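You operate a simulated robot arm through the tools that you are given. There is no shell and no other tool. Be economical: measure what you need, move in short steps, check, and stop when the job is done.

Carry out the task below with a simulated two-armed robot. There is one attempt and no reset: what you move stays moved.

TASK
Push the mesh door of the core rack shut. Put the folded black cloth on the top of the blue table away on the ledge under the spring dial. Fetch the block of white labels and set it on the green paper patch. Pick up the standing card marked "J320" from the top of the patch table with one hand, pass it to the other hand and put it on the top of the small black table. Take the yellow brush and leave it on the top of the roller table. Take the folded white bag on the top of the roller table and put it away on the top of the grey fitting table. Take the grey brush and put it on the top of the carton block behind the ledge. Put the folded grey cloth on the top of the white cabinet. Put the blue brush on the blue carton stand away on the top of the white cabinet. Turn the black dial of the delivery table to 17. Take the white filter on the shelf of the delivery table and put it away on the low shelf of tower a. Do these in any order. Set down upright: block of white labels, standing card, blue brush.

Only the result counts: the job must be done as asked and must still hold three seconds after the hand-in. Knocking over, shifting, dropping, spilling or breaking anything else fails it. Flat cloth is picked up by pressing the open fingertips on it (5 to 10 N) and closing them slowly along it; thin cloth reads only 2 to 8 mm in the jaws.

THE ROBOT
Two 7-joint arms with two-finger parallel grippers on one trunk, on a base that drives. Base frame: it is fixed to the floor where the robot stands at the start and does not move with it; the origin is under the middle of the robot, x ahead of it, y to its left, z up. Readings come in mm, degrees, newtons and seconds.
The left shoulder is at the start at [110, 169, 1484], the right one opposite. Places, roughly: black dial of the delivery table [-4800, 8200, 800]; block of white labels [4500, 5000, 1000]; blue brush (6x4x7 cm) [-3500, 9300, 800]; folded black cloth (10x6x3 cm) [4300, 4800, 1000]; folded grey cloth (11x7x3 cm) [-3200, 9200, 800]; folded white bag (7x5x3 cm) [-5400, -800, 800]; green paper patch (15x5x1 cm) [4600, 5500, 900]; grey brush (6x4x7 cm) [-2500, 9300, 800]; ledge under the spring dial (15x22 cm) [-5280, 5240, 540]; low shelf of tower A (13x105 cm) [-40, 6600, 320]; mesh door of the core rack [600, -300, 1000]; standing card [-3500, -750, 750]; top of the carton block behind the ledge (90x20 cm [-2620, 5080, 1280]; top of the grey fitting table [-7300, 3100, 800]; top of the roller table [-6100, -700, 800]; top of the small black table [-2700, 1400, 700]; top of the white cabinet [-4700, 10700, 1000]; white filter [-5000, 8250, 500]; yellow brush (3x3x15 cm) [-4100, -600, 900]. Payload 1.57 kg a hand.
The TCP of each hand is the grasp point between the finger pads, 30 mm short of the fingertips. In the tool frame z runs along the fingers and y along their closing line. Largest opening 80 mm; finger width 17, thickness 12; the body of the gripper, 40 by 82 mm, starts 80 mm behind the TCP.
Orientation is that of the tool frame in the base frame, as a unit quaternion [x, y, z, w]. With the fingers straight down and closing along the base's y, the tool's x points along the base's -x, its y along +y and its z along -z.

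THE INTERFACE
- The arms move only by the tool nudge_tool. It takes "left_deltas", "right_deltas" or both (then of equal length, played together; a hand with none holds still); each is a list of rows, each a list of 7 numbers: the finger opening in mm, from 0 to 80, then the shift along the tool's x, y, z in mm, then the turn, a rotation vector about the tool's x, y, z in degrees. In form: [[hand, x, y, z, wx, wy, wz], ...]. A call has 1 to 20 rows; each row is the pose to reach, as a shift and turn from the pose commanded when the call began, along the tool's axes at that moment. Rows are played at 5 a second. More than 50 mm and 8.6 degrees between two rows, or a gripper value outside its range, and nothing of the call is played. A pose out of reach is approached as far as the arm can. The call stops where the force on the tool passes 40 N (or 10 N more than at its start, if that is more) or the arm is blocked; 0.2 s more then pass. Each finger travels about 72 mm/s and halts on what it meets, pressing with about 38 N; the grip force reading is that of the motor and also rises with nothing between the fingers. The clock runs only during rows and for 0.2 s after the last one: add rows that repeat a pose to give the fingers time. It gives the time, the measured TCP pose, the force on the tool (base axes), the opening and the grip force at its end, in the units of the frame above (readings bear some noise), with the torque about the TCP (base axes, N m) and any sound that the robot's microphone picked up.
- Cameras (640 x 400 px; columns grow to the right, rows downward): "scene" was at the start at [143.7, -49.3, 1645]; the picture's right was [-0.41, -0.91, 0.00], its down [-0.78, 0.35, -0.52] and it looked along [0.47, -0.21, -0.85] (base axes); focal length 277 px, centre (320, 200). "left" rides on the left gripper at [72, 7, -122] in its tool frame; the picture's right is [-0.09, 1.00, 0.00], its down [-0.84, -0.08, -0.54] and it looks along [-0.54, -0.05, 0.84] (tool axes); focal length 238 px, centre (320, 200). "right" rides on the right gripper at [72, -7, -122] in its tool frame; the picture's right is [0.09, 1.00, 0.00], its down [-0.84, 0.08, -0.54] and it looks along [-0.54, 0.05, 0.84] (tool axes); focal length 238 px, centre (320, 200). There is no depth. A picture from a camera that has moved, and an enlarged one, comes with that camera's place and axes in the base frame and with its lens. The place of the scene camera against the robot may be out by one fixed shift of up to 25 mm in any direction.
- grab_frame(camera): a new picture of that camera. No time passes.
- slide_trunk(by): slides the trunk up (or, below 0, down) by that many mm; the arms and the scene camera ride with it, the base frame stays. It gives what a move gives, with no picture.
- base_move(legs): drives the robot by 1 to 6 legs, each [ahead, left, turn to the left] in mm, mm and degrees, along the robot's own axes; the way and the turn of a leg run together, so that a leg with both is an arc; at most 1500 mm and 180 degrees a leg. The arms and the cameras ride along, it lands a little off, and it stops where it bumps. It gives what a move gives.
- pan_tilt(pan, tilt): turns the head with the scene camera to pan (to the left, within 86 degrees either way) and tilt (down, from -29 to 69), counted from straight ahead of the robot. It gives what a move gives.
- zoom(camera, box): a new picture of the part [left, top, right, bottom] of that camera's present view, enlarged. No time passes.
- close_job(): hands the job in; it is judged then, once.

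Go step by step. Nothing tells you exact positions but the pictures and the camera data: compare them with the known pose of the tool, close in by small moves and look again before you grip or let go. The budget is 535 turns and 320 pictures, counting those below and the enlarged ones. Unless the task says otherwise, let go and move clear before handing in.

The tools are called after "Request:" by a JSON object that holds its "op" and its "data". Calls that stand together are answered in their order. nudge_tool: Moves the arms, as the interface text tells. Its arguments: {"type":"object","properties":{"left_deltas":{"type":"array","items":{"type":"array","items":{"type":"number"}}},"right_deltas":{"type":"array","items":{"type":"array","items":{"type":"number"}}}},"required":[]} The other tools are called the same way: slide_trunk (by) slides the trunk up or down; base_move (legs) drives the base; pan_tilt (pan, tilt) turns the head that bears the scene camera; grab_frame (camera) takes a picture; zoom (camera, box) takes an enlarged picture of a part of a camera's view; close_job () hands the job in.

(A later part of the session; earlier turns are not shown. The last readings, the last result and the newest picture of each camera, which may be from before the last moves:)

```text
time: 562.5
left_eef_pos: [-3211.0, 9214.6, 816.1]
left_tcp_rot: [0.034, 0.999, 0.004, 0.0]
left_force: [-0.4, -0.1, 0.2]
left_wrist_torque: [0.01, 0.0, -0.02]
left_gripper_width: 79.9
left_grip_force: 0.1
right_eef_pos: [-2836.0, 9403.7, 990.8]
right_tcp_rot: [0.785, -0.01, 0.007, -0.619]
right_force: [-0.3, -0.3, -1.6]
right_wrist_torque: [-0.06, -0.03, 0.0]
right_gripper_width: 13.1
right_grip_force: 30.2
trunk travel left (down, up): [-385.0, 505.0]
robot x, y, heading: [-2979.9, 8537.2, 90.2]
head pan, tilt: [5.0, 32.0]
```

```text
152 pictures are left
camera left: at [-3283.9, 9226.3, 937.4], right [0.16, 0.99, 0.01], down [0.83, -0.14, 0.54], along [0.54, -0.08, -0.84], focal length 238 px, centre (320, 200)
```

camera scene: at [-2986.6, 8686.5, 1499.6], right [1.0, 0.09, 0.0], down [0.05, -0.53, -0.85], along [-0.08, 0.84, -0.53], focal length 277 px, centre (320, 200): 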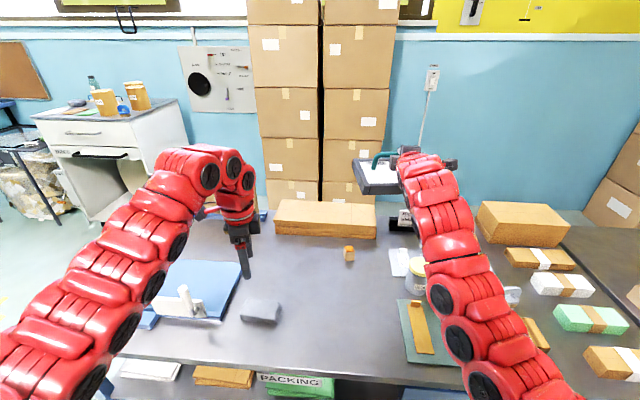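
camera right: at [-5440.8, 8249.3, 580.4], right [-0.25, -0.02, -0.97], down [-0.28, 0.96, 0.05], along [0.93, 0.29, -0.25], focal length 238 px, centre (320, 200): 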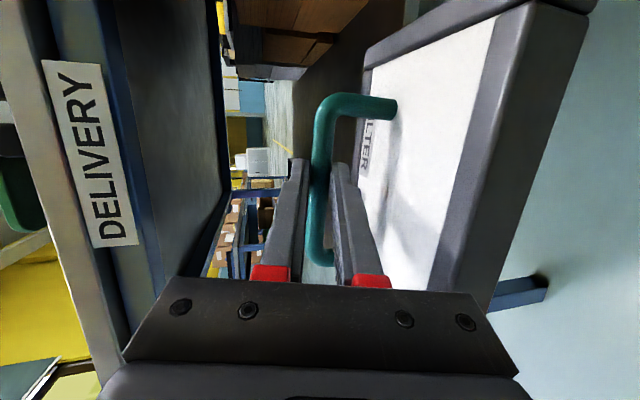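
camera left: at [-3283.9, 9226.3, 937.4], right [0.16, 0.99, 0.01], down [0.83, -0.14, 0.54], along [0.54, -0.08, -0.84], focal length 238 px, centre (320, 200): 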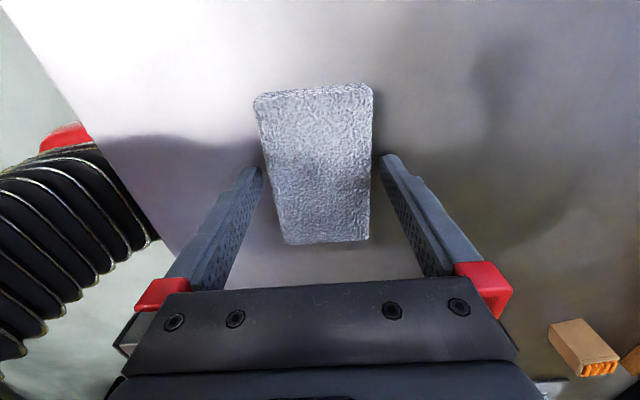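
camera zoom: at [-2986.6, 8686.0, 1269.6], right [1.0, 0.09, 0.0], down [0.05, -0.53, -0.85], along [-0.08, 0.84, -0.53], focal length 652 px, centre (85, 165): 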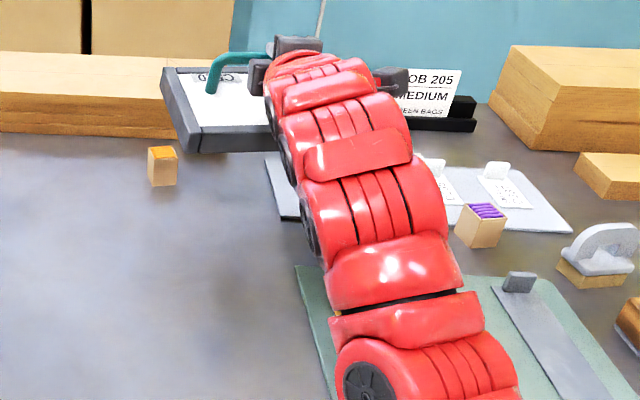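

Request:
{"op": "nudge_tool", "data": {"left_deltas": [[80, 0, -3, 0, 0, 0, 0], [80, 0, -3, 0, 0, 0, 0]]}}

Request:
{"op": "slide_trunk", "data": {"by": -10}}

Request:
{"op": "grab_frame", "data": {"camera": "left"}}

```text
time: 563.1
left_eef_pos: [-3210.7, 9212.8, 816.3]
left_tcp_rot: [0.034, 0.999, 0.004, 0.0]
left_force: [-0.7, -0.5, 0.9]
left_wrist_torque: [0.01, 0.0, 0.02]
left_gripper_width: 79.9
left_grip_force: 0.0
right_eef_pos: [-2834.7, 9402.6, 990.5]
right_tcp_rot: [0.787, -0.01, 0.008, -0.617]
right_force: [-0.4, 0.6, -2.2]
right_wrist_torque: [-0.02, -0.03, -0.04]
right_gripper_width: 13.3
right_grip_force: 29.7
trunk travel left (down, up): [-385.0, 505.0]
robot x, y, heading: [-2979.9, 8540.0, 90.1]
head pan, tilt: [5.0, 32.0]
```

```text
time: 563.8
left_eef_pos: [-3211.6, 9211.3, 809.9]
left_tcp_rot: [0.035, 0.999, 0.009, -0.002]
left_force: [1.0, -1.8, 18.0]
left_wrist_torque: [-0.92, -0.03, 0.03]
left_gripper_width: 79.8
left_grip_force: 0.1
right_eef_pos: [-2834.8, 9400.3, 982.0]
right_tcp_rot: [0.786, -0.009, 0.007, -0.618]
right_force: [-0.8, 0.4, -1.2]
right_wrist_torque: [-0.03, -0.11, 0.06]
right_gripper_width: 13.3
right_grip_force: 30.0
trunk travel left (down, up): [-376.0, 514.0]
robot x, y, heading: [-2979.7, 8537.5, 90.2]
head pan, tilt: [5.0, 32.0]
stopped: the force on the tool passed its limit at 42 N (the readings are from after the stop); the commanded pose is now the measured one
```

```text
151 pictures are left
camera left: at [-3283.4, 9222.2, 932.3], right [0.16, 0.99, 0.02], down [0.83, -0.14, 0.54], along [0.53, -0.07, -0.84], focal length 238 px, centre (320, 200)
```

left: 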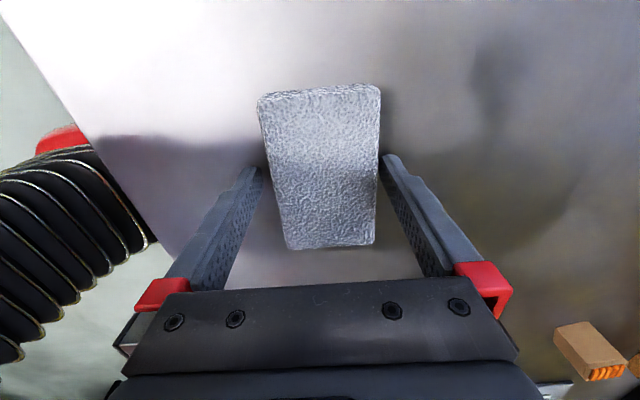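

Request:
{"op": "zoom", "data": {"camera": "left", "box": [220, 120, 430, 260]}}

```text
2.86 times, centred on (325, 190) of left
camera zoom: at [-3283.4, 9222.2, 932.3], right [0.16, 0.99, 0.02], down [0.83, -0.14, 0.54], along [0.53, -0.07, -0.84], focal length 681 px, centre (306, 229)
```

zoom: 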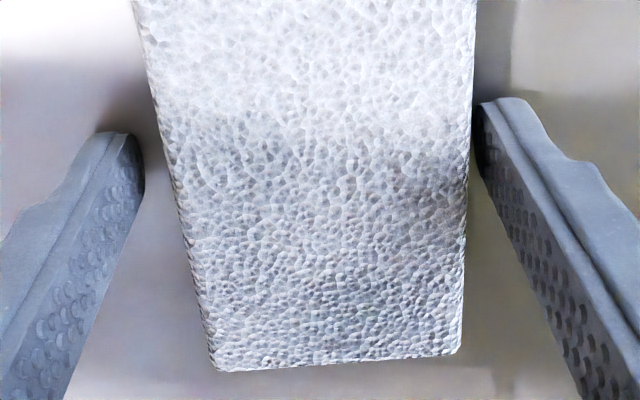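

The right fingertip catches the cloth's edge. I lift slightly, shift +2.5 mm and go down again.

Request:
{"op": "nudge_tool", "data": {"left_deltas": [[80, 0, 0, -6, 0, 0, 0], [80, 0, 2.5, -8, 0, 0, 0], [80, 0, 2.5, -8, 0, 0, 0]]}}

Request:
{"op": "zoom", "data": {"camera": "left", "box": [220, 120, 430, 260]}}

```text
time: 564.6
left_eef_pos: [-3212.9, 9215.6, 815.5]
left_tcp_rot: [0.034, 0.999, 0.006, -0.001]
left_force: [-0.2, -0.3, -0.4]
left_wrist_torque: [0.01, -0.02, 0.0]
left_gripper_width: 79.6
left_grip_force: 0.0
right_eef_pos: [-2834.5, 9402.9, 980.4]
right_tcp_rot: [0.787, -0.009, 0.008, -0.617]
right_force: [0.8, 0.2, -1.8]
right_wrist_torque: [-0.06, -0.05, 0.03]
right_gripper_width: 13.0
right_grip_force: 29.6
trunk travel left (down, up): [-376.0, 514.0]
robot x, y, heading: [-2978.7, 8538.9, 89.8]
head pan, tilt: [5.0, 32.0]
```

```text
2.86 times, centred on (325, 190) of left
camera zoom: at [-3285.0, 9226.2, 937.7], right [0.16, 0.99, 0.01], down [0.83, -0.14, 0.54], along [0.53, -0.08, -0.84], focal length 681 px, centre (306, 229)
```

zoom: 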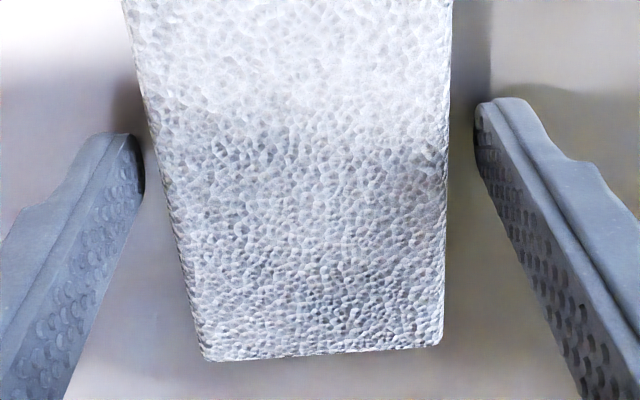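

Request:
{"op": "nudge_tool", "data": {"left_deltas": [[80, 0, -1.5, 0, 0, 0, 0], [80, 0, -1.5, 6, 0, 0, 0], [80, 0, -1.5, 12, 0, 0, 0], [80, 0, -1.5, 16, 0, 0, 0], [80, 0, -1.5, 16, 0, 0, 0]]}}

Request:
{"op": "zoom", "data": {"camera": "left", "box": [220, 120, 430, 260]}}

```text
time: 565.5
left_eef_pos: [-3211.7, 9213.0, 811.1]
left_tcp_rot: [0.035, 0.999, 0.013, -0.004]
left_force: [2.0, -2.7, 27.1]
left_wrist_torque: [-1.42, -0.04, -0.02]
left_gripper_width: 80.2
left_grip_force: 0.1
right_eef_pos: [-2834.9, 9398.4, 983.9]
right_tcp_rot: [0.786, -0.009, 0.006, -0.618]
right_force: [0.9, 0.0, -2.5]
right_wrist_torque: [-0.08, -0.01, 0.02]
right_gripper_width: 13.0
right_grip_force: 29.6
trunk travel left (down, up): [-376.0, 514.0]
robot x, y, heading: [-2981.1, 8536.2, 89.9]
head pan, tilt: [5.0, 32.0]
stopped in row 4 (left hand): the force on the tool passed its limit at 47 N (the readings are from after the stop); the commanded pose is now the measured one
```

```text
2.86 times, centred on (325, 190) of left
camera zoom: at [-3283.1, 9223.1, 933.2], right [0.16, 0.99, 0.02], down [0.83, -0.15, 0.53], along [0.53, -0.06, -0.85], focal length 681 px, centre (306, 229)
```

zoom: 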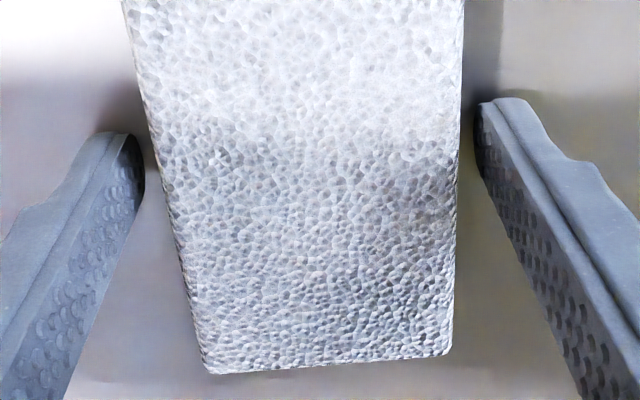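

The fingertips are touching the bench itself (z≈780). I lift 3 mm and close on the cloth.

Request:
{"op": "nudge_tool", "data": {"left_deltas": [[80, 0, 0, -3, 0, 0, 0], [74, 0, 0, -4, 0, 0, 0], [68, 0, 0, -4, 0, 0, 0], [62, 0, 0, -4, 0, 0, 0], [56, 0, 0, -4, 0, 0, 0], [50, 0, 0, -4, 0, 0, 0], [50, 0, 0, -4, 0, 0, 0]]}}

Request:
{"op": "slide_trunk", "data": {"by": 150}}

Request:
{"op": "grab_frame", "data": {"camera": "left"}}

```text
time: 567.1
left_eef_pos: [-3213.1, 9215.5, 811.7]
left_tcp_rot: [0.034, 0.999, 0.01, -0.002]
left_force: [1.0, -0.8, 0.5]
left_wrist_torque: [0.0, 0.02, 0.01]
left_gripper_width: 63.9
left_grip_force: 38.2
right_eef_pos: [-2834.7, 9402.9, 981.1]
right_tcp_rot: [0.786, -0.01, 0.008, -0.618]
right_force: [-0.1, 0.1, -1.5]
right_wrist_torque: [-0.02, -0.08, 0.03]
right_gripper_width: 13.0
right_grip_force: 30.2
trunk travel left (down, up): [-376.0, 514.0]
robot x, y, heading: [-2977.4, 8537.3, 90.1]
head pan, tilt: [5.0, 32.0]
```

```text
time: 568.8
left_eef_pos: [-3213.2, 9217.1, 961.7]
left_tcp_rot: [0.034, 0.999, 0.01, -0.001]
left_force: [-0.1, -0.3, -1.3]
left_wrist_torque: [-0.01, 0.04, 0.02]
left_gripper_width: 64.0
left_grip_force: 38.3
right_eef_pos: [-2835.2, 9402.7, 1129.7]
right_tcp_rot: [0.786, -0.009, 0.007, -0.618]
right_force: [1.3, -0.7, -1.9]
right_wrist_torque: [-0.02, -0.02, 0.03]
right_gripper_width: 13.3
right_grip_force: 29.6
trunk travel left (down, up): [-526.0, 364.0]
robot x, y, heading: [-2979.4, 8535.6, 90.1]
head pan, tilt: [5.0, 32.0]
```

```text
147 pictures are left
camera left: at [-3284.6, 9225.8, 1083.0], right [0.16, 0.99, 0.02], down [0.83, -0.15, 0.54], along [0.53, -0.07, -0.84], focal length 238 px, centre (320, 200)
```

left: 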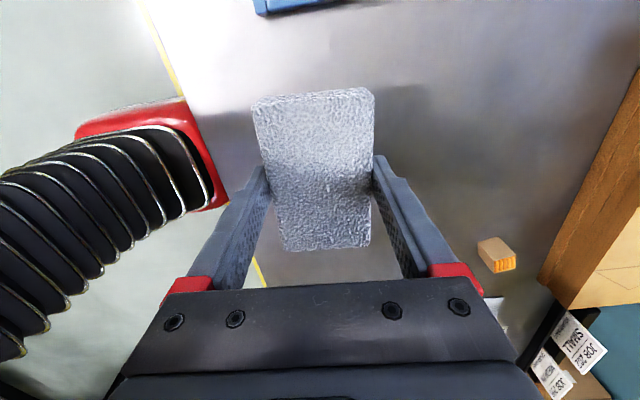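

The grey cloth is held. Before leaving I glance right for the grey brush.

Request:
{"op": "slide_trunk", "data": {"by": 270}}

Request:
{"op": "pan_tilt", "data": {"pan": -30, "tilt": 40}}

Request:
{"op": "grab_frame", "data": {"camera": "scene"}}

```text
time: 571.6
left_eef_pos: [-3212.9, 9216.5, 1231.4]
left_tcp_rot: [0.034, 0.999, 0.01, -0.003]
left_force: [0.5, -0.1, -0.4]
left_wrist_torque: [0.01, 0.03, 0.0]
left_gripper_width: 63.9
left_grip_force: 37.6
right_eef_pos: [-2835.4, 9403.3, 1401.2]
right_tcp_rot: [0.786, -0.01, 0.008, -0.618]
right_force: [0.1, 0.0, -2.5]
right_wrist_torque: [-0.04, -0.02, -0.02]
right_gripper_width: 13.4
right_grip_force: 30.6
trunk travel left (down, up): [-796.0, 94.0]
robot x, y, heading: [-2978.2, 8535.0, 90.2]
head pan, tilt: [5.0, 32.0]
```

```text
time: 572.6
left_eef_pos: [-3213.2, 9217.3, 1230.3]
left_tcp_rot: [0.035, 0.999, 0.01, -0.002]
left_force: [0.8, -0.8, -0.1]
left_wrist_torque: [0.0, -0.01, 0.0]
left_gripper_width: 63.7
left_grip_force: 37.6
right_eef_pos: [-2835.3, 9401.9, 1400.9]
right_tcp_rot: [0.786, -0.01, 0.007, -0.618]
right_force: [0.0, 0.1, -3.2]
right_wrist_torque: [-0.03, 0.0, 0.01]
right_gripper_width: 13.3
right_grip_force: 29.3
trunk travel left (down, up): [-796.0, 94.0]
robot x, y, heading: [-2982.3, 8534.1, 90.2]
head pan, tilt: [-30.0, 40.0]
```

```text
146 pictures are left
camera scene: at [-2936.4, 8671.2, 1668.0], right [0.87, -0.5, 0.0], down [-0.32, -0.56, -0.77], along [0.38, 0.66, -0.64], focal length 277 px, centre (320, 200)
```

scene: 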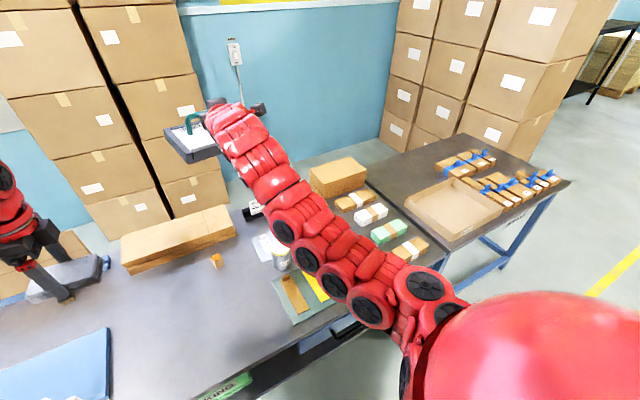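

The grey brush should be near (-2510,9250). First I take the cloth to the cabinet by the same route.

Request:
{"op": "base_move", "data": {"legs": [[0, 0, 80.6], [498, -70, 0]]}}

Request:
{"op": "base_move", "data": {"legs": [[535, -65, 0], [440, -5, 0], [0, 0, -80.5]]}}

Request:
{"op": "nudge_tool", "data": {"left_deltas": [[50, 0, 0, 0, 0, 0, -8], [50, 0, 0, 0, 0, 0, -16], [50, 0, 0, 0, 0, 0, -24], [50, 0, 0, 0, 0, 0, -32], [50, 0, 0, 0, 0, 0, -40], [50, 0, 0, 0, 0, 0, -48], [50, 0, 0, 0, 0, 0, -56], [50, 0, 0, 0, 0, 0, -64], [50, 0, 0, 0, 0, 0, -72], [50, 0, 0, 0, 0, 0, -80], [50, 0, 0, 0, 0, 0, -88], [50, 0, 0, 0, 0, 0, -94]]}}

```text
time: 579.0
left_eef_pos: [-4160.4, 8555.7, 1232.3]
left_tcp_rot: [-0.624, 0.781, 0.007, -0.009]
left_force: [0.3, -0.1, -0.5]
left_wrist_torque: [0.01, -0.03, 0.02]
left_gripper_width: 63.9
left_grip_force: 37.9
right_eef_pos: [-4286.8, 8957.4, 1401.5]
right_tcp_rot: [0.603, 0.504, -0.397, -0.475]
right_force: [0.3, 1.1, -2.0]
right_wrist_torque: [0.01, -0.08, 0.0]
right_gripper_width: 13.3
right_grip_force: 30.2
trunk travel left (down, up): [-796.0, 94.0]
robot x, y, heading: [-3455.1, 8680.5, 171.4]
head pan, tilt: [-30.0, 40.0]
```

```text
time: 587.9
left_eef_pos: [-4649.4, 9581.1, 1231.9]
left_tcp_rot: [0.032, 0.999, 0.011, -0.002]
left_force: [-0.2, -0.9, -1.0]
left_wrist_torque: [0.0, 0.01, -0.06]
left_gripper_width: 63.8
left_grip_force: 37.7
right_eef_pos: [-4272.0, 9769.3, 1401.6]
right_tcp_rot: [0.787, -0.008, 0.007, -0.617]
right_force: [0.0, 0.4, -1.8]
right_wrist_torque: [-0.05, -0.03, 0.01]
right_gripper_width: 13.0
right_grip_force: 30.0
trunk travel left (down, up): [-796.0, 94.0]
robot x, y, heading: [-4414.0, 8901.6, 90.3]
head pan, tilt: [-30.0, 40.0]
```

```text
time: 590.5
left_eef_pos: [-4649.0, 9580.8, 1231.0]
left_tcp_rot: [0.709, -0.705, -0.01, -0.006]
left_force: [0.0, 0.2, -1.8]
left_wrist_torque: [0.0, -0.04, 0.0]
left_gripper_width: 63.6
left_grip_force: 37.9
right_eef_pos: [-4272.4, 9768.7, 1401.5]
right_tcp_rot: [0.786, -0.008, 0.006, -0.618]
right_force: [-0.3, -0.3, -2.0]
right_wrist_torque: [-0.03, -0.03, 0.03]
right_gripper_width: 13.2
right_grip_force: 30.6
trunk travel left (down, up): [-796.0, 94.0]
robot x, y, heading: [-4413.5, 8903.8, 90.2]
head pan, tilt: [-30.0, 40.0]
```

Request:
{"op": "base_move", "data": {"legs": [[500, -110, 0], [380, -109, 0]]}}

Request:
{"op": "grab_frame", "data": {"camera": "left"}}

```text
time: 595.5
left_eef_pos: [-4422.3, 10465.0, 1230.5]
left_tcp_rot: [-0.706, 0.708, 0.008, 0.006]
left_force: [-0.1, 0.0, 0.4]
left_wrist_torque: [0.0, 0.0, 0.01]
left_gripper_width: 63.9
left_grip_force: 38.5
right_eef_pos: [-4044.1, 10649.3, 1403.0]
right_tcp_rot: [0.786, -0.011, 0.009, -0.618]
right_force: [0.8, -0.3, -1.7]
right_wrist_torque: [-0.03, -0.01, -0.01]
right_gripper_width: 13.1
right_grip_force: 29.9
trunk travel left (down, up): [-796.0, 94.0]
robot x, y, heading: [-4194.6, 9786.3, 89.9]
head pan, tilt: [-30.0, 40.0]
```

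```text
145 pictures are left
camera left: at [-4429.8, 10391.3, 1350.9], right [-1.0, 0.09, 0.01], down [0.08, 0.82, 0.56], along [0.05, 0.56, -0.83], focal length 238 px, centre (320, 200)
```

left: 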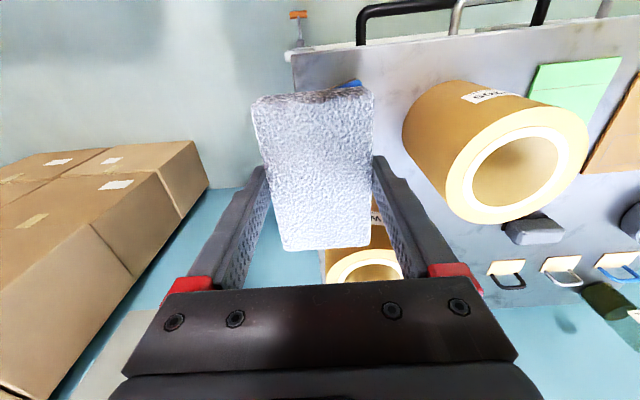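

Request:
{"op": "base_move", "data": {"legs": [[85, 13, 0]]}}

Request:
{"op": "slide_trunk", "data": {"by": -130}}

Request:
{"op": "grab_frame", "data": {"camera": "left"}}

Request:
{"op": "pan_tilt", "data": {"pan": 5, "tilt": 35}}

Request:
{"op": "zoom", "data": {"camera": "scene", "box": [160, 160, 400, 340]}}

```text
time: 596.6
left_eef_pos: [-4434.9, 10545.9, 1231.7]
left_tcp_rot: [-0.706, 0.708, 0.009, 0.007]
left_force: [0.3, -0.2, 0.5]
left_wrist_torque: [0.02, -0.01, -0.01]
left_gripper_width: 63.4
left_grip_force: 37.7
right_eef_pos: [-4056.9, 10730.0, 1402.3]
right_tcp_rot: [0.786, -0.01, 0.009, -0.618]
right_force: [0.4, -0.1, -2.5]
right_wrist_torque: [-0.04, -0.03, 0.0]
right_gripper_width: 13.4
right_grip_force: 29.9
trunk travel left (down, up): [-796.0, 94.0]
robot x, y, heading: [-4207.5, 9868.0, 89.9]
head pan, tilt: [-30.0, 40.0]
```

```text
time: 598.2
left_eef_pos: [-4435.2, 10547.9, 1100.5]
left_tcp_rot: [-0.706, 0.708, 0.009, 0.007]
left_force: [0.6, -0.1, -1.1]
left_wrist_torque: [0.01, -0.01, 0.0]
left_gripper_width: 64.1
left_grip_force: 38.4
right_eef_pos: [-4057.9, 10733.5, 1270.9]
right_tcp_rot: [0.786, -0.011, 0.008, -0.618]
right_force: [0.3, -0.1, -2.6]
right_wrist_torque: [-0.06, -0.04, 0.0]
right_gripper_width: 13.3
right_grip_force: 29.5
trunk travel left (down, up): [-666.0, 224.0]
robot x, y, heading: [-4203.3, 9866.0, 89.5]
head pan, tilt: [-30.0, 40.0]
```

```text
144 pictures are left
camera left: at [-4442.5, 10474.6, 1220.1], right [-1.0, 0.09, 0.01], down [0.08, 0.83, 0.56], along [0.05, 0.56, -0.83], focal length 238 px, centre (320, 200)
```

left: 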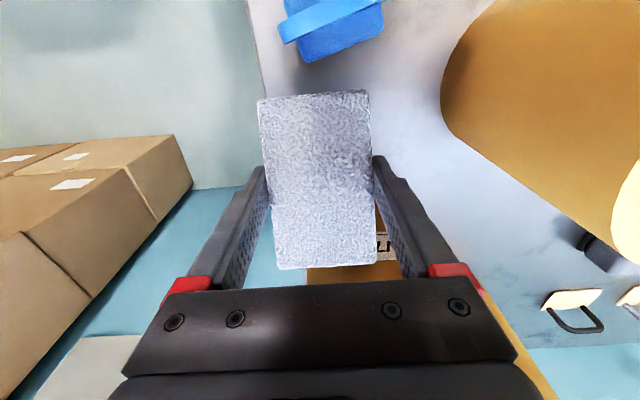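

```text
time: 599.2
left_eef_pos: [-4434.8, 10548.0, 1100.5]
left_tcp_rot: [-0.706, 0.709, 0.009, 0.006]
left_force: [0.5, -0.5, -0.4]
left_wrist_torque: [0.02, -0.02, -0.02]
left_gripper_width: 63.7
left_grip_force: 37.7
right_eef_pos: [-4056.6, 10732.9, 1270.2]
right_tcp_rot: [0.786, -0.01, 0.008, -0.618]
right_force: [0.2, 0.6, -1.8]
right_wrist_torque: [0.0, -0.03, -0.01]
right_gripper_width: 13.4
right_grip_force: 29.6
trunk travel left (down, up): [-666.0, 224.0]
robot x, y, heading: [-4206.5, 9865.7, 90.0]
head pan, tilt: [5.0, 35.0]
```

```text
2.22 times, centred on (280, 250) of scene
camera zoom: at [-4211.4, 10015.6, 1545.5], right [1.0, 0.08, 0.0], down [0.05, -0.57, -0.82], along [-0.07, 0.82, -0.57], focal length 615 px, centre (409, 89)
```

zoom: 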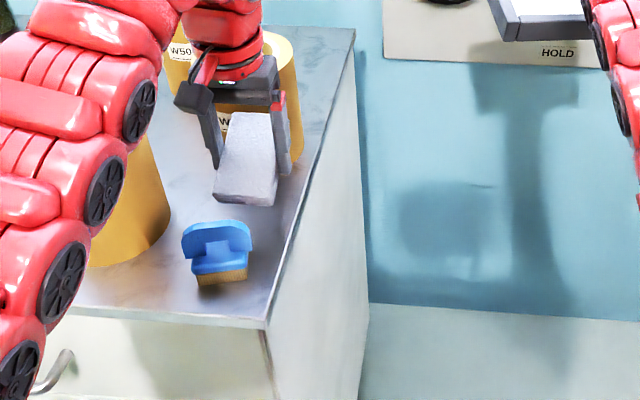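

The brush's rear corner is at y≈10490, so along-y placement is too tight. I turn the cloth 90° so it lies along x between brush and roll.

Request:
{"op": "slide_trunk", "data": {"by": 60}}

Request:
{"op": "nudge_tool", "data": {"left_deltas": [[50, 0, 0, 0, 0, 0, -8], [50, 0, 0, 0, 0, 0, -16], [50, 0, 0, 0, 0, 0, -24], [50, 0, 0, 0, 0, 0, -32], [50, 0, 0, 0, 0, 0, -40], [50, 0, 0, 0, 0, 0, -48], [50, 0, 0, 0, 0, 0, -56], [50, 0, 0, 0, 0, 0, -64], [50, 0, 0, 0, 0, 0, -72], [50, 0, 0, 0, 0, 0, -80], [50, 0, 0, 0, 0, 0, -88], [50, 0, 0, 0, 0, 0, -90]]}}

Request:
{"op": "grab_frame", "data": {"camera": "left"}}

```text
time: 600.2
left_eef_pos: [-4435.7, 10547.1, 1159.7]
left_tcp_rot: [-0.706, 0.708, 0.009, 0.006]
left_force: [0.0, -0.2, 0.6]
left_wrist_torque: [-0.04, -0.02, 0.0]
left_gripper_width: 63.7
left_grip_force: 38.0
right_eef_pos: [-4057.3, 10733.0, 1330.2]
right_tcp_rot: [0.786, -0.011, 0.008, -0.617]
right_force: [0.4, 0.5, -1.5]
right_wrist_torque: [-0.03, 0.01, 0.0]
right_gripper_width: 13.3
right_grip_force: 30.1
trunk travel left (down, up): [-726.0, 164.0]
robot x, y, heading: [-4204.3, 9866.7, 90.1]
head pan, tilt: [5.0, 35.0]
```

```text
time: 602.8
left_eef_pos: [-4435.6, 10547.9, 1161.5]
left_tcp_rot: [1.0, -0.001, -0.003, -0.01]
left_force: [-0.4, 0.4, -0.2]
left_wrist_torque: [-0.02, 0.03, 0.03]
left_gripper_width: 63.6
left_grip_force: 38.5
right_eef_pos: [-4057.5, 10733.3, 1330.7]
right_tcp_rot: [0.787, -0.011, 0.009, -0.617]
right_force: [-0.2, 0.2, -1.7]
right_wrist_torque: [-0.03, -0.01, 0.05]
right_gripper_width: 13.3
right_grip_force: 29.9
trunk travel left (down, up): [-726.0, 164.0]
robot x, y, heading: [-4205.2, 9868.0, 90.0]
head pan, tilt: [5.0, 35.0]
```

```text
142 pictures are left
camera left: at [-4364.0, 10539.3, 1282.0], right [-0.09, -1.0, -0.02], down [-0.83, 0.07, 0.55], along [-0.54, 0.07, -0.84], focal length 238 px, centre (320, 200)
```

left: 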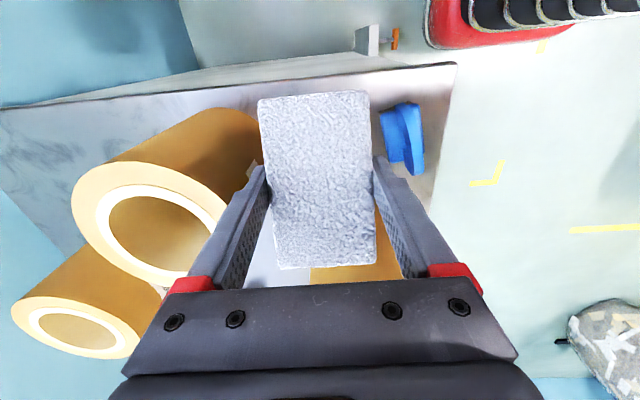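

It worked. I shift 24 mm west to centre the cloth between brush and roll, then lower.

Request:
{"op": "nudge_tool", "data": {"left_deltas": [[50, -12, -1, 0, 0, 0, 0], [50, -24, -3, 0, 0, 0, 0], [50, -24, -3, 0, 0, 0, 0]]}}

Request:
{"op": "slide_trunk", "data": {"by": -130}}

Request:
{"op": "grab_frame", "data": {"camera": "left"}}

Request:
{"op": "zoom", "data": {"camera": "scene", "box": [160, 160, 400, 340]}}

```text
time: 603.6
left_eef_pos: [-4458.4, 10551.1, 1161.4]
left_tcp_rot: [1.0, -0.002, -0.003, -0.011]
left_force: [-0.5, 0.0, -0.5]
left_wrist_torque: [0.0, 0.0, 0.0]
left_gripper_width: 63.7
left_grip_force: 38.2
right_eef_pos: [-4056.3, 10732.7, 1330.4]
right_tcp_rot: [0.787, -0.011, 0.008, -0.617]
right_force: [0.3, 0.6, -2.3]
right_wrist_torque: [-0.03, 0.02, 0.01]
right_gripper_width: 13.0
right_grip_force: 29.6
trunk travel left (down, up): [-726.0, 164.0]
robot x, y, heading: [-4202.7, 9865.0, 90.0]
head pan, tilt: [5.0, 35.0]
```

```text
time: 605.2
left_eef_pos: [-4460.6, 10549.2, 1031.1]
left_tcp_rot: [1.0, -0.001, -0.002, -0.011]
left_force: [-7.6, 4.5, 20.7]
left_wrist_torque: [-0.55, -0.72, -0.03]
left_gripper_width: 64.1
left_grip_force: 37.9
right_eef_pos: [-4058.8, 10730.7, 1201.7]
right_tcp_rot: [0.786, -0.011, 0.009, -0.618]
right_force: [-0.1, -0.3, -2.9]
right_wrist_torque: [-0.06, 0.0, -0.01]
right_gripper_width: 13.3
right_grip_force: 29.7
trunk travel left (down, up): [-596.0, 294.0]
robot x, y, heading: [-4207.9, 9866.9, 89.9]
head pan, tilt: [5.0, 35.0]
```

```text
141 pictures are left
camera left: at [-4388.7, 10540.7, 1152.8], right [-0.09, -1.0, -0.02], down [-0.83, 0.07, 0.55], along [-0.54, 0.07, -0.84], focal length 238 px, centre (320, 200)
```

left: 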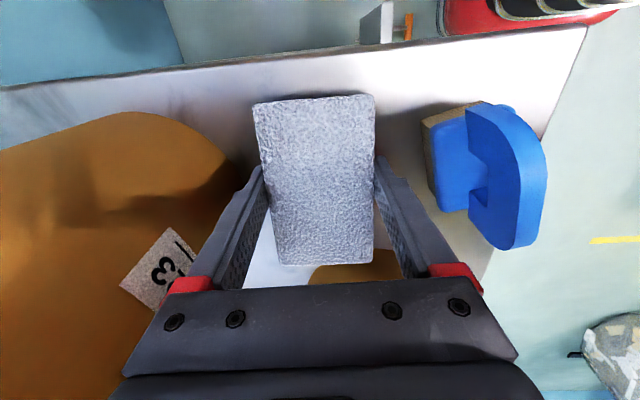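

```text
2.22 times, centred on (280, 250) of scene
camera zoom: at [-4212.9, 10013.6, 1475.9], right [1.0, 0.08, 0.0], down [0.05, -0.57, -0.82], along [-0.07, 0.82, -0.57], focal length 615 px, centre (409, 89)
```

zoom: 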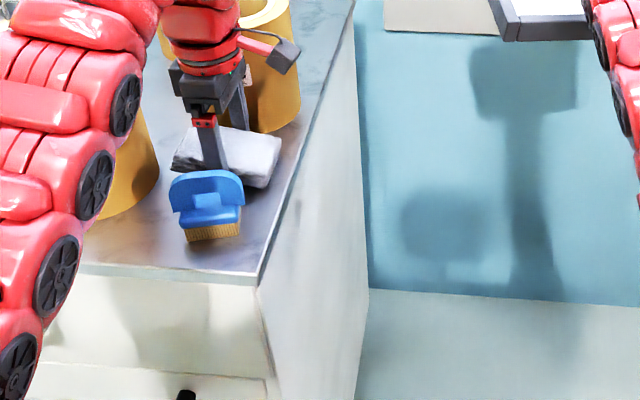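

The cloth has touched down (cabinet top ≈ 997). I ease up, open and rise.

Request:
{"op": "nudge_tool", "data": {"left_deltas": [[50, 0, 0, -2, 0, 0, 0], [66, 0, 0, -3, 0, 0, 0], [72, 0, 0, -3, 0, 0, 0], [76, 0, 0, -3, 0, 0, 0], [76, 0, 0, -3, 0, 0, 0]]}}

Request:
{"op": "slide_trunk", "data": {"by": 180}}

Request:
{"op": "grab_frame", "data": {"camera": "left"}}

Request:
{"op": "zoom", "data": {"camera": "scene", "box": [160, 160, 400, 340]}}

```text
time: 606.4
left_eef_pos: [-4457.3, 10551.2, 1034.2]
left_tcp_rot: [1.0, -0.003, -0.002, -0.011]
left_force: [-0.5, -0.2, 0.2]
left_wrist_torque: [0.01, 0.0, 0.02]
left_gripper_width: 75.8
left_grip_force: 0.1
right_eef_pos: [-4056.7, 10733.1, 1201.1]
right_tcp_rot: [0.787, -0.011, 0.008, -0.617]
right_force: [0.1, 0.0, -2.6]
right_wrist_torque: [-0.05, -0.02, 0.02]
right_gripper_width: 13.0
right_grip_force: 30.2
trunk travel left (down, up): [-596.0, 294.0]
robot x, y, heading: [-4204.4, 9870.3, 90.0]
head pan, tilt: [5.0, 35.0]
```

```text
time: 608.4
left_eef_pos: [-4458.5, 10551.4, 1213.5]
left_tcp_rot: [1.0, -0.002, -0.002, -0.011]
left_force: [0.4, -0.2, 0.4]
left_wrist_torque: [-0.01, -0.05, -0.01]
left_gripper_width: 76.1
left_grip_force: 0.0
right_eef_pos: [-4056.6, 10731.8, 1380.7]
right_tcp_rot: [0.786, -0.01, 0.008, -0.618]
right_force: [0.5, 0.3, -2.3]
right_wrist_torque: [-0.06, -0.05, 0.0]
right_gripper_width: 13.1
right_grip_force: 30.6
trunk travel left (down, up): [-776.0, 114.0]
robot x, y, heading: [-4206.5, 9868.9, 89.7]
head pan, tilt: [5.0, 35.0]
```

```text
139 pictures are left
camera left: at [-4386.7, 10542.3, 1334.7], right [-0.09, -1.0, -0.02], down [-0.83, 0.07, 0.55], along [-0.54, 0.07, -0.84], focal length 238 px, centre (320, 200)
```

left: 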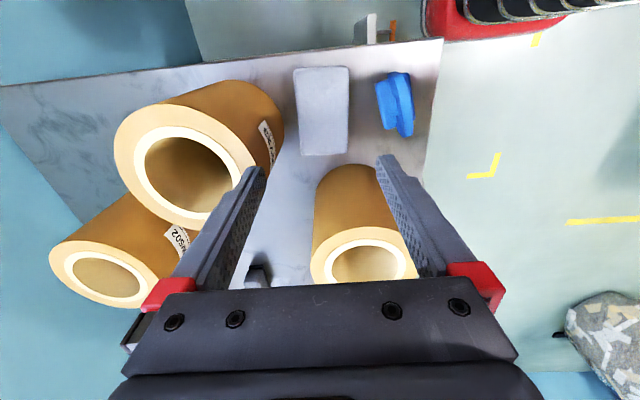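

```text
2.22 times, centred on (280, 250) of scene
camera zoom: at [-4211.5, 10015.7, 1655.5], right [1.0, 0.08, 0.0], down [0.05, -0.57, -0.82], along [-0.07, 0.82, -0.57], focal length 615 px, centre (409, 89)
```

zoom: 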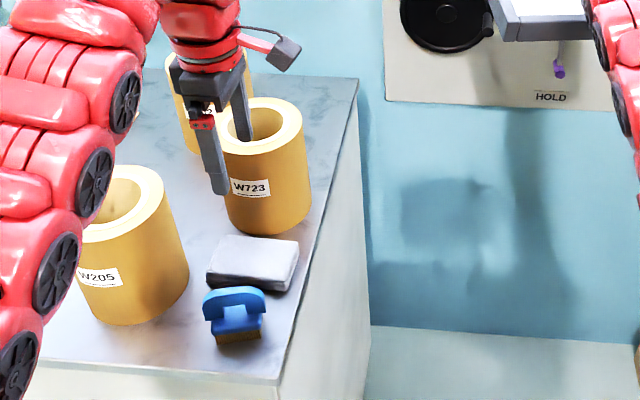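

Cloth and brush are both placed. I go back for the grey brush near (-2510,9250).

Request:
{"op": "base_move", "data": {"legs": [[-470, 110, 0], [-480, 110, 0], [0, 0, -99]]}}

Request:
{"op": "base_move", "data": {"legs": [[450, -5, -2], [550, -110, 0], [1150, 150, 0], [0, 0, 101]]}}

Request:
{"op": "pan_tilt", "data": {"pan": 5, "tilt": 40}}

Request:
{"op": "grab_frame", "data": {"camera": "scene"}}

Request:
{"op": "grab_frame", "data": {"camera": "left"}}

```text
time: 617.9
left_eef_pos: [-3716.6, 9064.1, 1214.4]
left_tcp_rot: [-0.649, 0.761, -0.006, 0.009]
left_force: [-0.5, -0.9, -0.6]
left_wrist_torque: [0.05, -0.01, -0.06]
left_gripper_width: 76.0
left_grip_force: 0.1
right_eef_pos: [-3599.8, 8639.7, 1380.3]
right_tcp_rot: [-0.503, 0.604, -0.475, 0.395]
right_force: [0.5, 0.1, -1.8]
right_wrist_torque: [-0.03, 0.02, -0.03]
right_gripper_width: 13.3
right_grip_force: 30.1
trunk travel left (down, up): [-776.0, 114.0]
robot x, y, heading: [-4432.1, 8918.9, -9.2]
head pan, tilt: [5.0, 35.0]
```

```text
time: 633.1
left_eef_pos: [-2566.7, 9209.1, 1214.2]
left_tcp_rot: [1.0, -0.02, -0.002, -0.011]
left_force: [0.4, -0.9, -0.3]
left_wrist_torque: [-0.02, -0.01, 0.01]
left_gripper_width: 76.1
left_grip_force: 0.1
right_eef_pos: [-2159.7, 9375.3, 1379.4]
right_tcp_rot: [0.786, -0.026, 0.02, -0.618]
right_force: [0.2, 0.7, -2.8]
right_wrist_torque: [-0.1, -0.03, 0.01]
right_gripper_width: 13.0
right_grip_force: 29.4
trunk travel left (down, up): [-776.0, 114.0]
robot x, y, heading: [-2339.0, 8518.7, 87.5]
head pan, tilt: [5.0, 35.0]
```

```text
time: 633.8
left_eef_pos: [-2568.2, 9209.0, 1214.3]
left_tcp_rot: [1.0, -0.02, -0.002, -0.01]
left_force: [0.0, 0.0, 1.0]
left_wrist_torque: [-0.01, -0.02, 0.02]
left_gripper_width: 76.1
left_grip_force: 0.0
right_eef_pos: [-2159.9, 9376.6, 1380.9]
right_tcp_rot: [0.786, -0.026, 0.02, -0.617]
right_force: [-0.4, 0.3, -1.5]
right_wrist_torque: [-0.07, 0.0, 0.0]
right_gripper_width: 12.6
right_grip_force: 29.0
trunk travel left (down, up): [-776.0, 114.0]
robot x, y, heading: [-2338.9, 8518.2, 87.5]
head pan, tilt: [5.0, 40.0]
```

```text
137 pictures are left
camera scene: at [-2339.9, 8662.2, 1648.1], right [1.0, 0.05, 0.0], down [0.03, -0.64, -0.77], along [-0.04, 0.77, -0.64], focal length 277 px, centre (320, 200)
```

scene: 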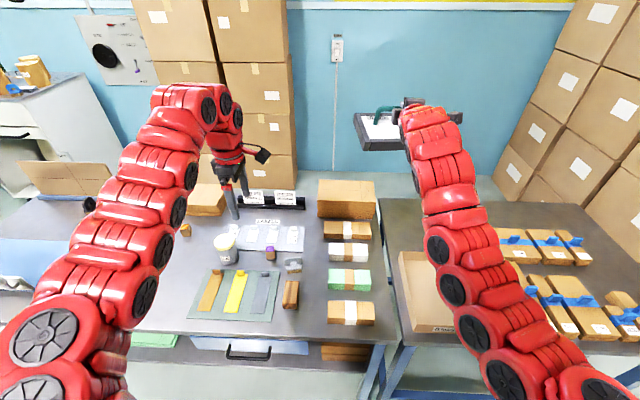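

```text
136 pictures are left
camera left: at [-2496.4, 9197.9, 1334.8], right [-0.13, -0.99, -0.02], down [-0.83, 0.1, 0.55], along [-0.54, 0.09, -0.84], focal length 238 px, centre (320, 200)
```

left: 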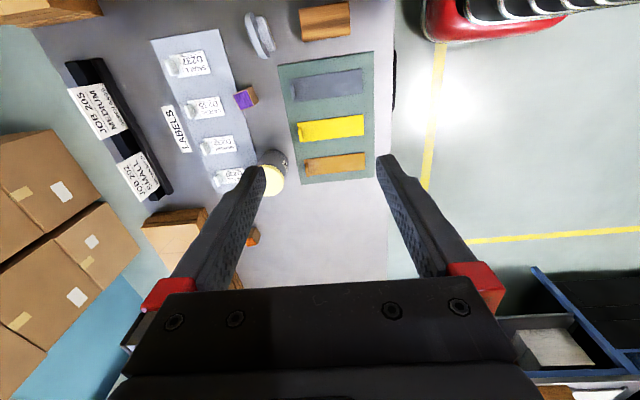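

Request:
{"op": "zoom", "data": {"camera": "left", "box": [200, 0, 320, 75]}}

Request:
{"op": "zoom", "data": {"camera": "scene", "box": [240, 220, 340, 310]}}

```text
5.33 times, centred on (260, 38) of left
camera zoom: at [-2496.4, 9197.9, 1334.8], right [-0.13, -0.99, -0.02], down [-0.83, 0.1, 0.55], along [-0.54, 0.09, -0.84], focal length 1271 px, centre (640, 1067)
```

zoom: 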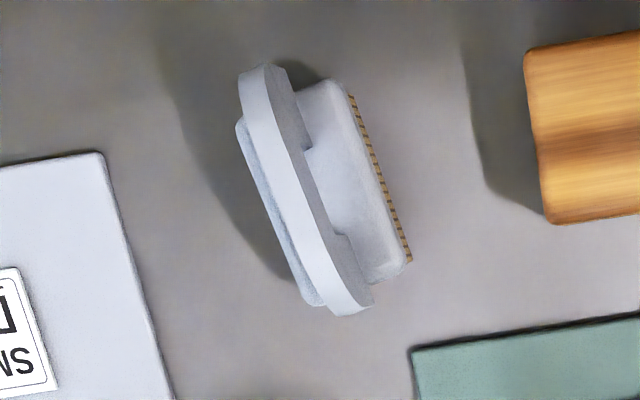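

```text
4.44 times, centred on (290, 265) of scene
camera zoom: at [-2339.9, 8662.2, 1648.1], right [1.0, 0.05, 0.0], down [0.03, -0.64, -0.77], along [-0.04, 0.77, -0.64], focal length 1231 px, centre (453, -89)
```

zoom: 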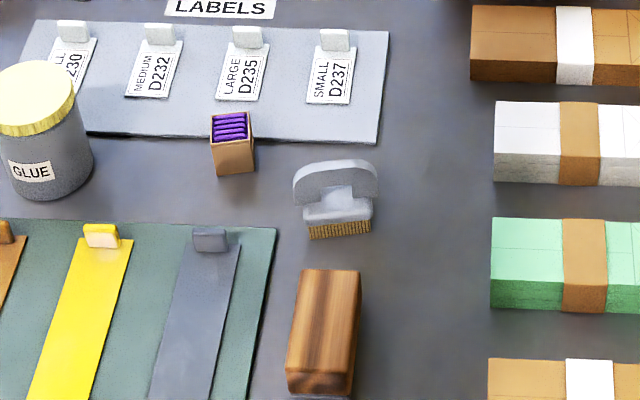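

Request:
{"op": "base_move", "data": {"legs": [[80, -95, 0]]}}

Request:
{"op": "nudge_tool", "data": {"left_deltas": [[70, 0, 0, 0, 0, 0, -6.5], [65, 0, 0, 0, 0, 0, -13], [65, 0, 0, 0, 0, 0, -19], [65, 0, 0, 0, 0, 0, -19]]}}

Request:
{"op": "slide_trunk", "data": {"by": -150}}

Request:
{"op": "grab_frame", "data": {"camera": "left"}}

```text
time: 635.0
left_eef_pos: [-2468.8, 9284.2, 1214.4]
left_tcp_rot: [1.0, -0.02, -0.002, -0.01]
left_force: [-0.7, -0.4, 0.1]
left_wrist_torque: [0.02, -0.03, 0.03]
left_gripper_width: 75.9
left_grip_force: 0.1
right_eef_pos: [-2062.4, 9449.7, 1380.7]
right_tcp_rot: [0.786, -0.026, 0.019, -0.617]
right_force: [-0.2, 0.8, -2.4]
right_wrist_torque: [-0.06, 0.01, -0.02]
right_gripper_width: 12.5
right_grip_force: 29.6
trunk travel left (down, up): [-776.0, 114.0]
robot x, y, heading: [-2238.9, 8592.6, 87.5]
head pan, tilt: [5.0, 40.0]
```

```text
time: 636.0
left_eef_pos: [-2468.6, 9284.7, 1213.4]
left_tcp_rot: [0.989, 0.145, 0.0, -0.01]
left_force: [0.0, 0.1, -0.3]
left_wrist_torque: [-0.02, -0.01, -0.01]
left_gripper_width: 65.1
left_grip_force: 0.0
right_eef_pos: [-2062.5, 9450.6, 1380.1]
right_tcp_rot: [0.786, -0.025, 0.02, -0.617]
right_force: [-1.1, -0.4, -2.6]
right_wrist_torque: [-0.09, -0.01, -0.05]
right_gripper_width: 12.9
right_grip_force: 29.7
trunk travel left (down, up): [-776.0, 114.0]
robot x, y, heading: [-2240.5, 8592.1, 87.8]
head pan, tilt: [5.0, 40.0]
```

```text
time: 637.8
left_eef_pos: [-2467.8, 9284.6, 1062.7]
left_tcp_rot: [0.989, 0.145, 0.0, -0.012]
left_force: [-0.4, 0.5, 0.1]
left_wrist_torque: [-0.04, -0.01, -0.01]
left_gripper_width: 65.1
left_grip_force: 0.1
right_eef_pos: [-2060.0, 9451.1, 1231.0]
right_tcp_rot: [0.786, -0.025, 0.02, -0.617]
right_force: [0.0, -0.7, -2.2]
right_wrist_torque: [-0.05, -0.03, 0.03]
right_gripper_width: 12.8
right_grip_force: 29.8
trunk travel left (down, up): [-626.0, 264.0]
robot x, y, heading: [-2241.1, 8593.6, 87.6]
head pan, tilt: [5.0, 40.0]
```

```text
133 pictures are left
camera left: at [-2397.6, 9297.2, 1185.1], right [0.2, -0.98, -0.02], down [-0.82, -0.18, 0.54], along [-0.53, -0.09, -0.84], focal length 238 px, centre (320, 200)
```

left: 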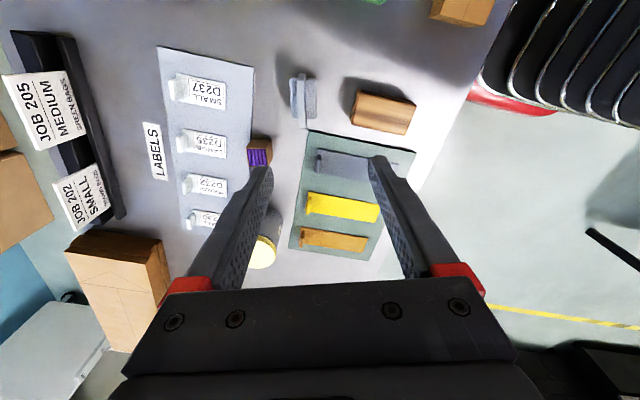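

Request:
{"op": "base_move", "data": {"legs": [[33, -5, 0]]}}

Request:
{"op": "slide_trunk", "data": {"by": -110}}

Request:
{"op": "grab_frame", "data": {"camera": "left"}}

```text
time: 638.6
left_eef_pos: [-2461.9, 9316.2, 1065.8]
left_tcp_rot: [0.989, 0.145, 0.0, -0.012]
left_force: [-0.5, -0.3, -0.6]
left_wrist_torque: [0.01, -0.01, -0.05]
left_gripper_width: 65.0
left_grip_force: 0.1
right_eef_pos: [-2054.1, 9481.0, 1231.9]
right_tcp_rot: [0.785, -0.025, 0.02, -0.619]
right_force: [0.3, -0.4, -1.9]
right_wrist_torque: [-0.05, -0.04, -0.04]
right_gripper_width: 12.8
right_grip_force: 29.9
trunk travel left (down, up): [-626.0, 264.0]
robot x, y, heading: [-2234.6, 8622.2, 87.6]
head pan, tilt: [5.0, 40.0]
```

```text
time: 640.0
left_eef_pos: [-2461.5, 9318.1, 955.1]
left_tcp_rot: [0.989, 0.146, -0.001, -0.011]
left_force: [-0.2, -0.3, -0.3]
left_wrist_torque: [0.0, 0.01, -0.05]
left_gripper_width: 65.1
left_grip_force: 0.0
right_eef_pos: [-2054.2, 9483.0, 1121.2]
right_tcp_rot: [0.786, -0.025, 0.02, -0.617]
right_force: [-0.4, -0.8, -1.5]
right_wrist_torque: [-0.05, 0.0, 0.02]
right_gripper_width: 12.7
right_grip_force: 29.8
trunk travel left (down, up): [-516.0, 374.0]
robot x, y, heading: [-2232.2, 8623.1, 87.6]
head pan, tilt: [5.0, 40.0]
```

```text
132 pictures are left
camera left: at [-2391.2, 9329.5, 1075.2], right [0.2, -0.98, -0.02], down [-0.82, -0.18, 0.54], along [-0.53, -0.09, -0.84], focal length 238 px, centre (320, 200)
```

left: 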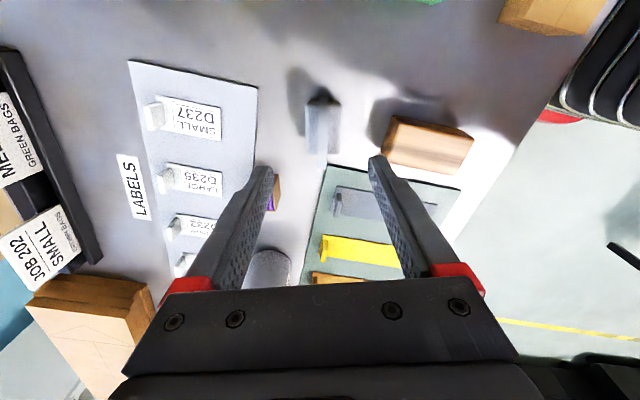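

Request:
{"op": "nudge_tool", "data": {"left_deltas": [[65, 4, 0, 0, 0, 0, 0], [65, 4, 0, 0, 0, 0, 0]]}}

Request:
{"op": "slide_trunk", "data": {"by": -90}}

Request:
{"op": "grab_frame", "data": {"camera": "left"}}

Request:
{"op": "grab_frame", "data": {"camera": "scene"}}

```text
time: 640.6
left_eef_pos: [-2457.4, 9319.3, 954.0]
left_tcp_rot: [0.989, 0.145, 0.0, -0.011]
left_force: [0.5, 0.2, 0.1]
left_wrist_torque: [0.02, 0.01, -0.01]
left_gripper_width: 65.3
left_grip_force: 0.0
right_eef_pos: [-2053.5, 9482.0, 1120.4]
right_tcp_rot: [0.786, -0.025, 0.021, -0.617]
right_force: [-0.6, -0.9, -2.7]
right_wrist_torque: [-0.04, -0.02, 0.01]
right_gripper_width: 12.4
right_grip_force: 29.2
trunk travel left (down, up): [-516.0, 374.0]
robot x, y, heading: [-2238.2, 8626.1, 87.6]
head pan, tilt: [5.0, 40.0]
```

```text
time: 641.9
left_eef_pos: [-2457.8, 9317.4, 865.5]
left_tcp_rot: [0.989, 0.145, 0.0, -0.01]
left_force: [-0.8, 0.0, 0.3]
left_wrist_torque: [-0.02, -0.04, 0.01]
left_gripper_width: 65.4
left_grip_force: 0.1
right_eef_pos: [-2053.5, 9484.1, 1030.3]
right_tcp_rot: [0.786, -0.026, 0.02, -0.617]
right_force: [0.9, -0.9, -2.3]
right_wrist_torque: [-0.05, -0.02, -0.01]
right_gripper_width: 12.5
right_grip_force: 29.6
trunk travel left (down, up): [-426.0, 464.0]
robot x, y, heading: [-2236.3, 8627.5, 87.6]
head pan, tilt: [5.0, 40.0]
```

```text
131 pictures are left
camera left: at [-2387.4, 9330.8, 985.4], right [0.2, -0.98, -0.02], down [-0.82, -0.18, 0.54], along [-0.53, -0.09, -0.84], focal length 238 px, centre (320, 200)
```

left: 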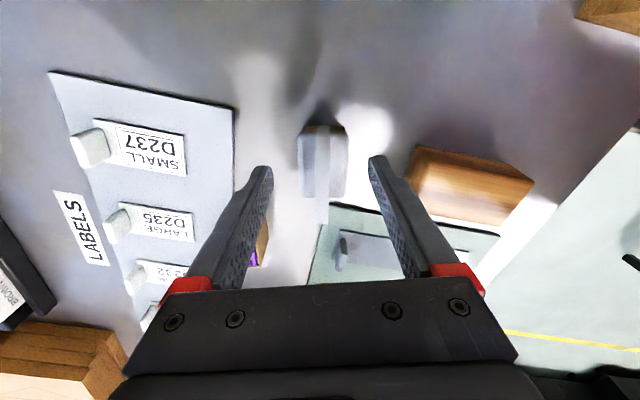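

```text
130 pictures are left
camera scene: at [-2234.0, 8769.5, 1298.1], right [1.0, 0.05, 0.0], down [0.03, -0.64, -0.77], along [-0.04, 0.77, -0.64], focal length 277 px, centre (320, 200)
```

scene: 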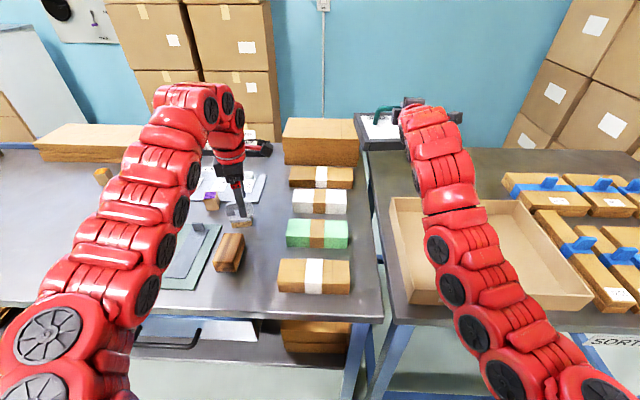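

Request:
{"op": "slide_trunk", "data": {"by": -43}}

Request:
{"op": "nudge_tool", "data": {"left_deltas": [[52, 0, 0, 0, 0, 0, 0], [40, 0, 0, 0, 0, 0, 0], [28, 0, 0, 0, 0, 0, 0], [16, 0, 0, 0, 0, 0, 0], [6, 0, 0, 0, 0, 0, 0], [4, 0, 0, 0, 0, 0, 0]]}}

Request:
{"op": "slide_trunk", "data": {"by": 150}}

Request:
{"op": "grab_frame", "data": {"camera": "left"}}

```text
time: 642.8
left_eef_pos: [-2457.8, 9318.3, 820.4]
left_tcp_rot: [0.989, 0.146, 0.0, -0.011]
left_force: [-0.6, -0.4, 0.5]
left_wrist_torque: [0.02, -0.01, 0.04]
left_gripper_width: 64.9
left_grip_force: 0.0
right_eef_pos: [-2053.1, 9482.3, 987.4]
right_tcp_rot: [0.786, -0.026, 0.02, -0.617]
right_force: [0.2, 0.0, -1.4]
right_wrist_torque: [-0.08, 0.0, 0.03]
right_gripper_width: 12.7
right_grip_force: 29.2
trunk travel left (down, up): [-383.0, 507.0]
robot x, y, heading: [-2232.3, 8625.5, 87.5]
head pan, tilt: [5.0, 40.0]
```

```text
time: 644.2
left_eef_pos: [-2458.0, 9318.4, 821.6]
left_tcp_rot: [0.989, 0.145, -0.001, -0.01]
left_force: [-0.7, 0.4, 0.9]
left_wrist_torque: [-0.04, 0.01, -0.02]
left_gripper_width: 39.0
left_grip_force: 38.3
right_eef_pos: [-2054.6, 9483.1, 988.3]
right_tcp_rot: [0.786, -0.025, 0.02, -0.618]
right_force: [-0.4, -0.3, -2.3]
right_wrist_torque: [-0.04, 0.02, 0.02]
right_gripper_width: 12.4
right_grip_force: 29.8
trunk travel left (down, up): [-383.0, 507.0]
robot x, y, heading: [-2235.9, 8624.8, 87.6]
head pan, tilt: [5.0, 40.0]
```

```text
time: 645.9
left_eef_pos: [-2457.9, 9319.9, 971.5]
left_tcp_rot: [0.989, 0.146, -0.001, -0.01]
left_force: [-0.1, -0.9, 0.0]
left_wrist_torque: [-0.02, -0.03, -0.01]
left_gripper_width: 39.2
left_grip_force: 38.4
right_eef_pos: [-2054.4, 9482.6, 1137.7]
right_tcp_rot: [0.786, -0.025, 0.02, -0.617]
right_force: [-0.3, 0.5, -2.4]
right_wrist_torque: [-0.05, -0.02, -0.02]
right_gripper_width: 12.6
right_grip_force: 30.0
trunk travel left (down, up): [-533.0, 357.0]
robot x, y, heading: [-2234.7, 8626.8, 87.5]
head pan, tilt: [5.0, 40.0]
```

```text
129 pictures are left
camera left: at [-2387.4, 9331.3, 1091.8], right [0.2, -0.98, -0.02], down [-0.82, -0.18, 0.54], along [-0.53, -0.09, -0.84], focal length 238 px, centre (320, 200)
```

left: 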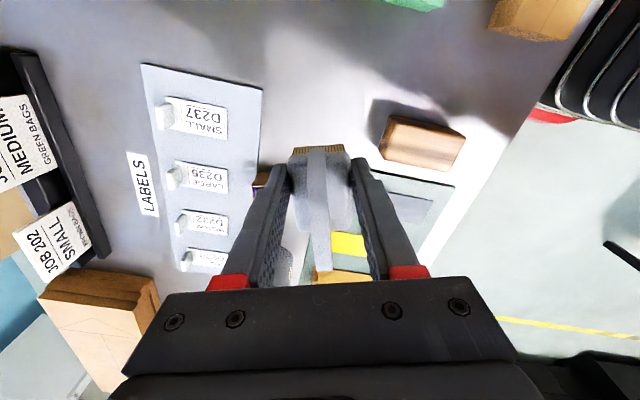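

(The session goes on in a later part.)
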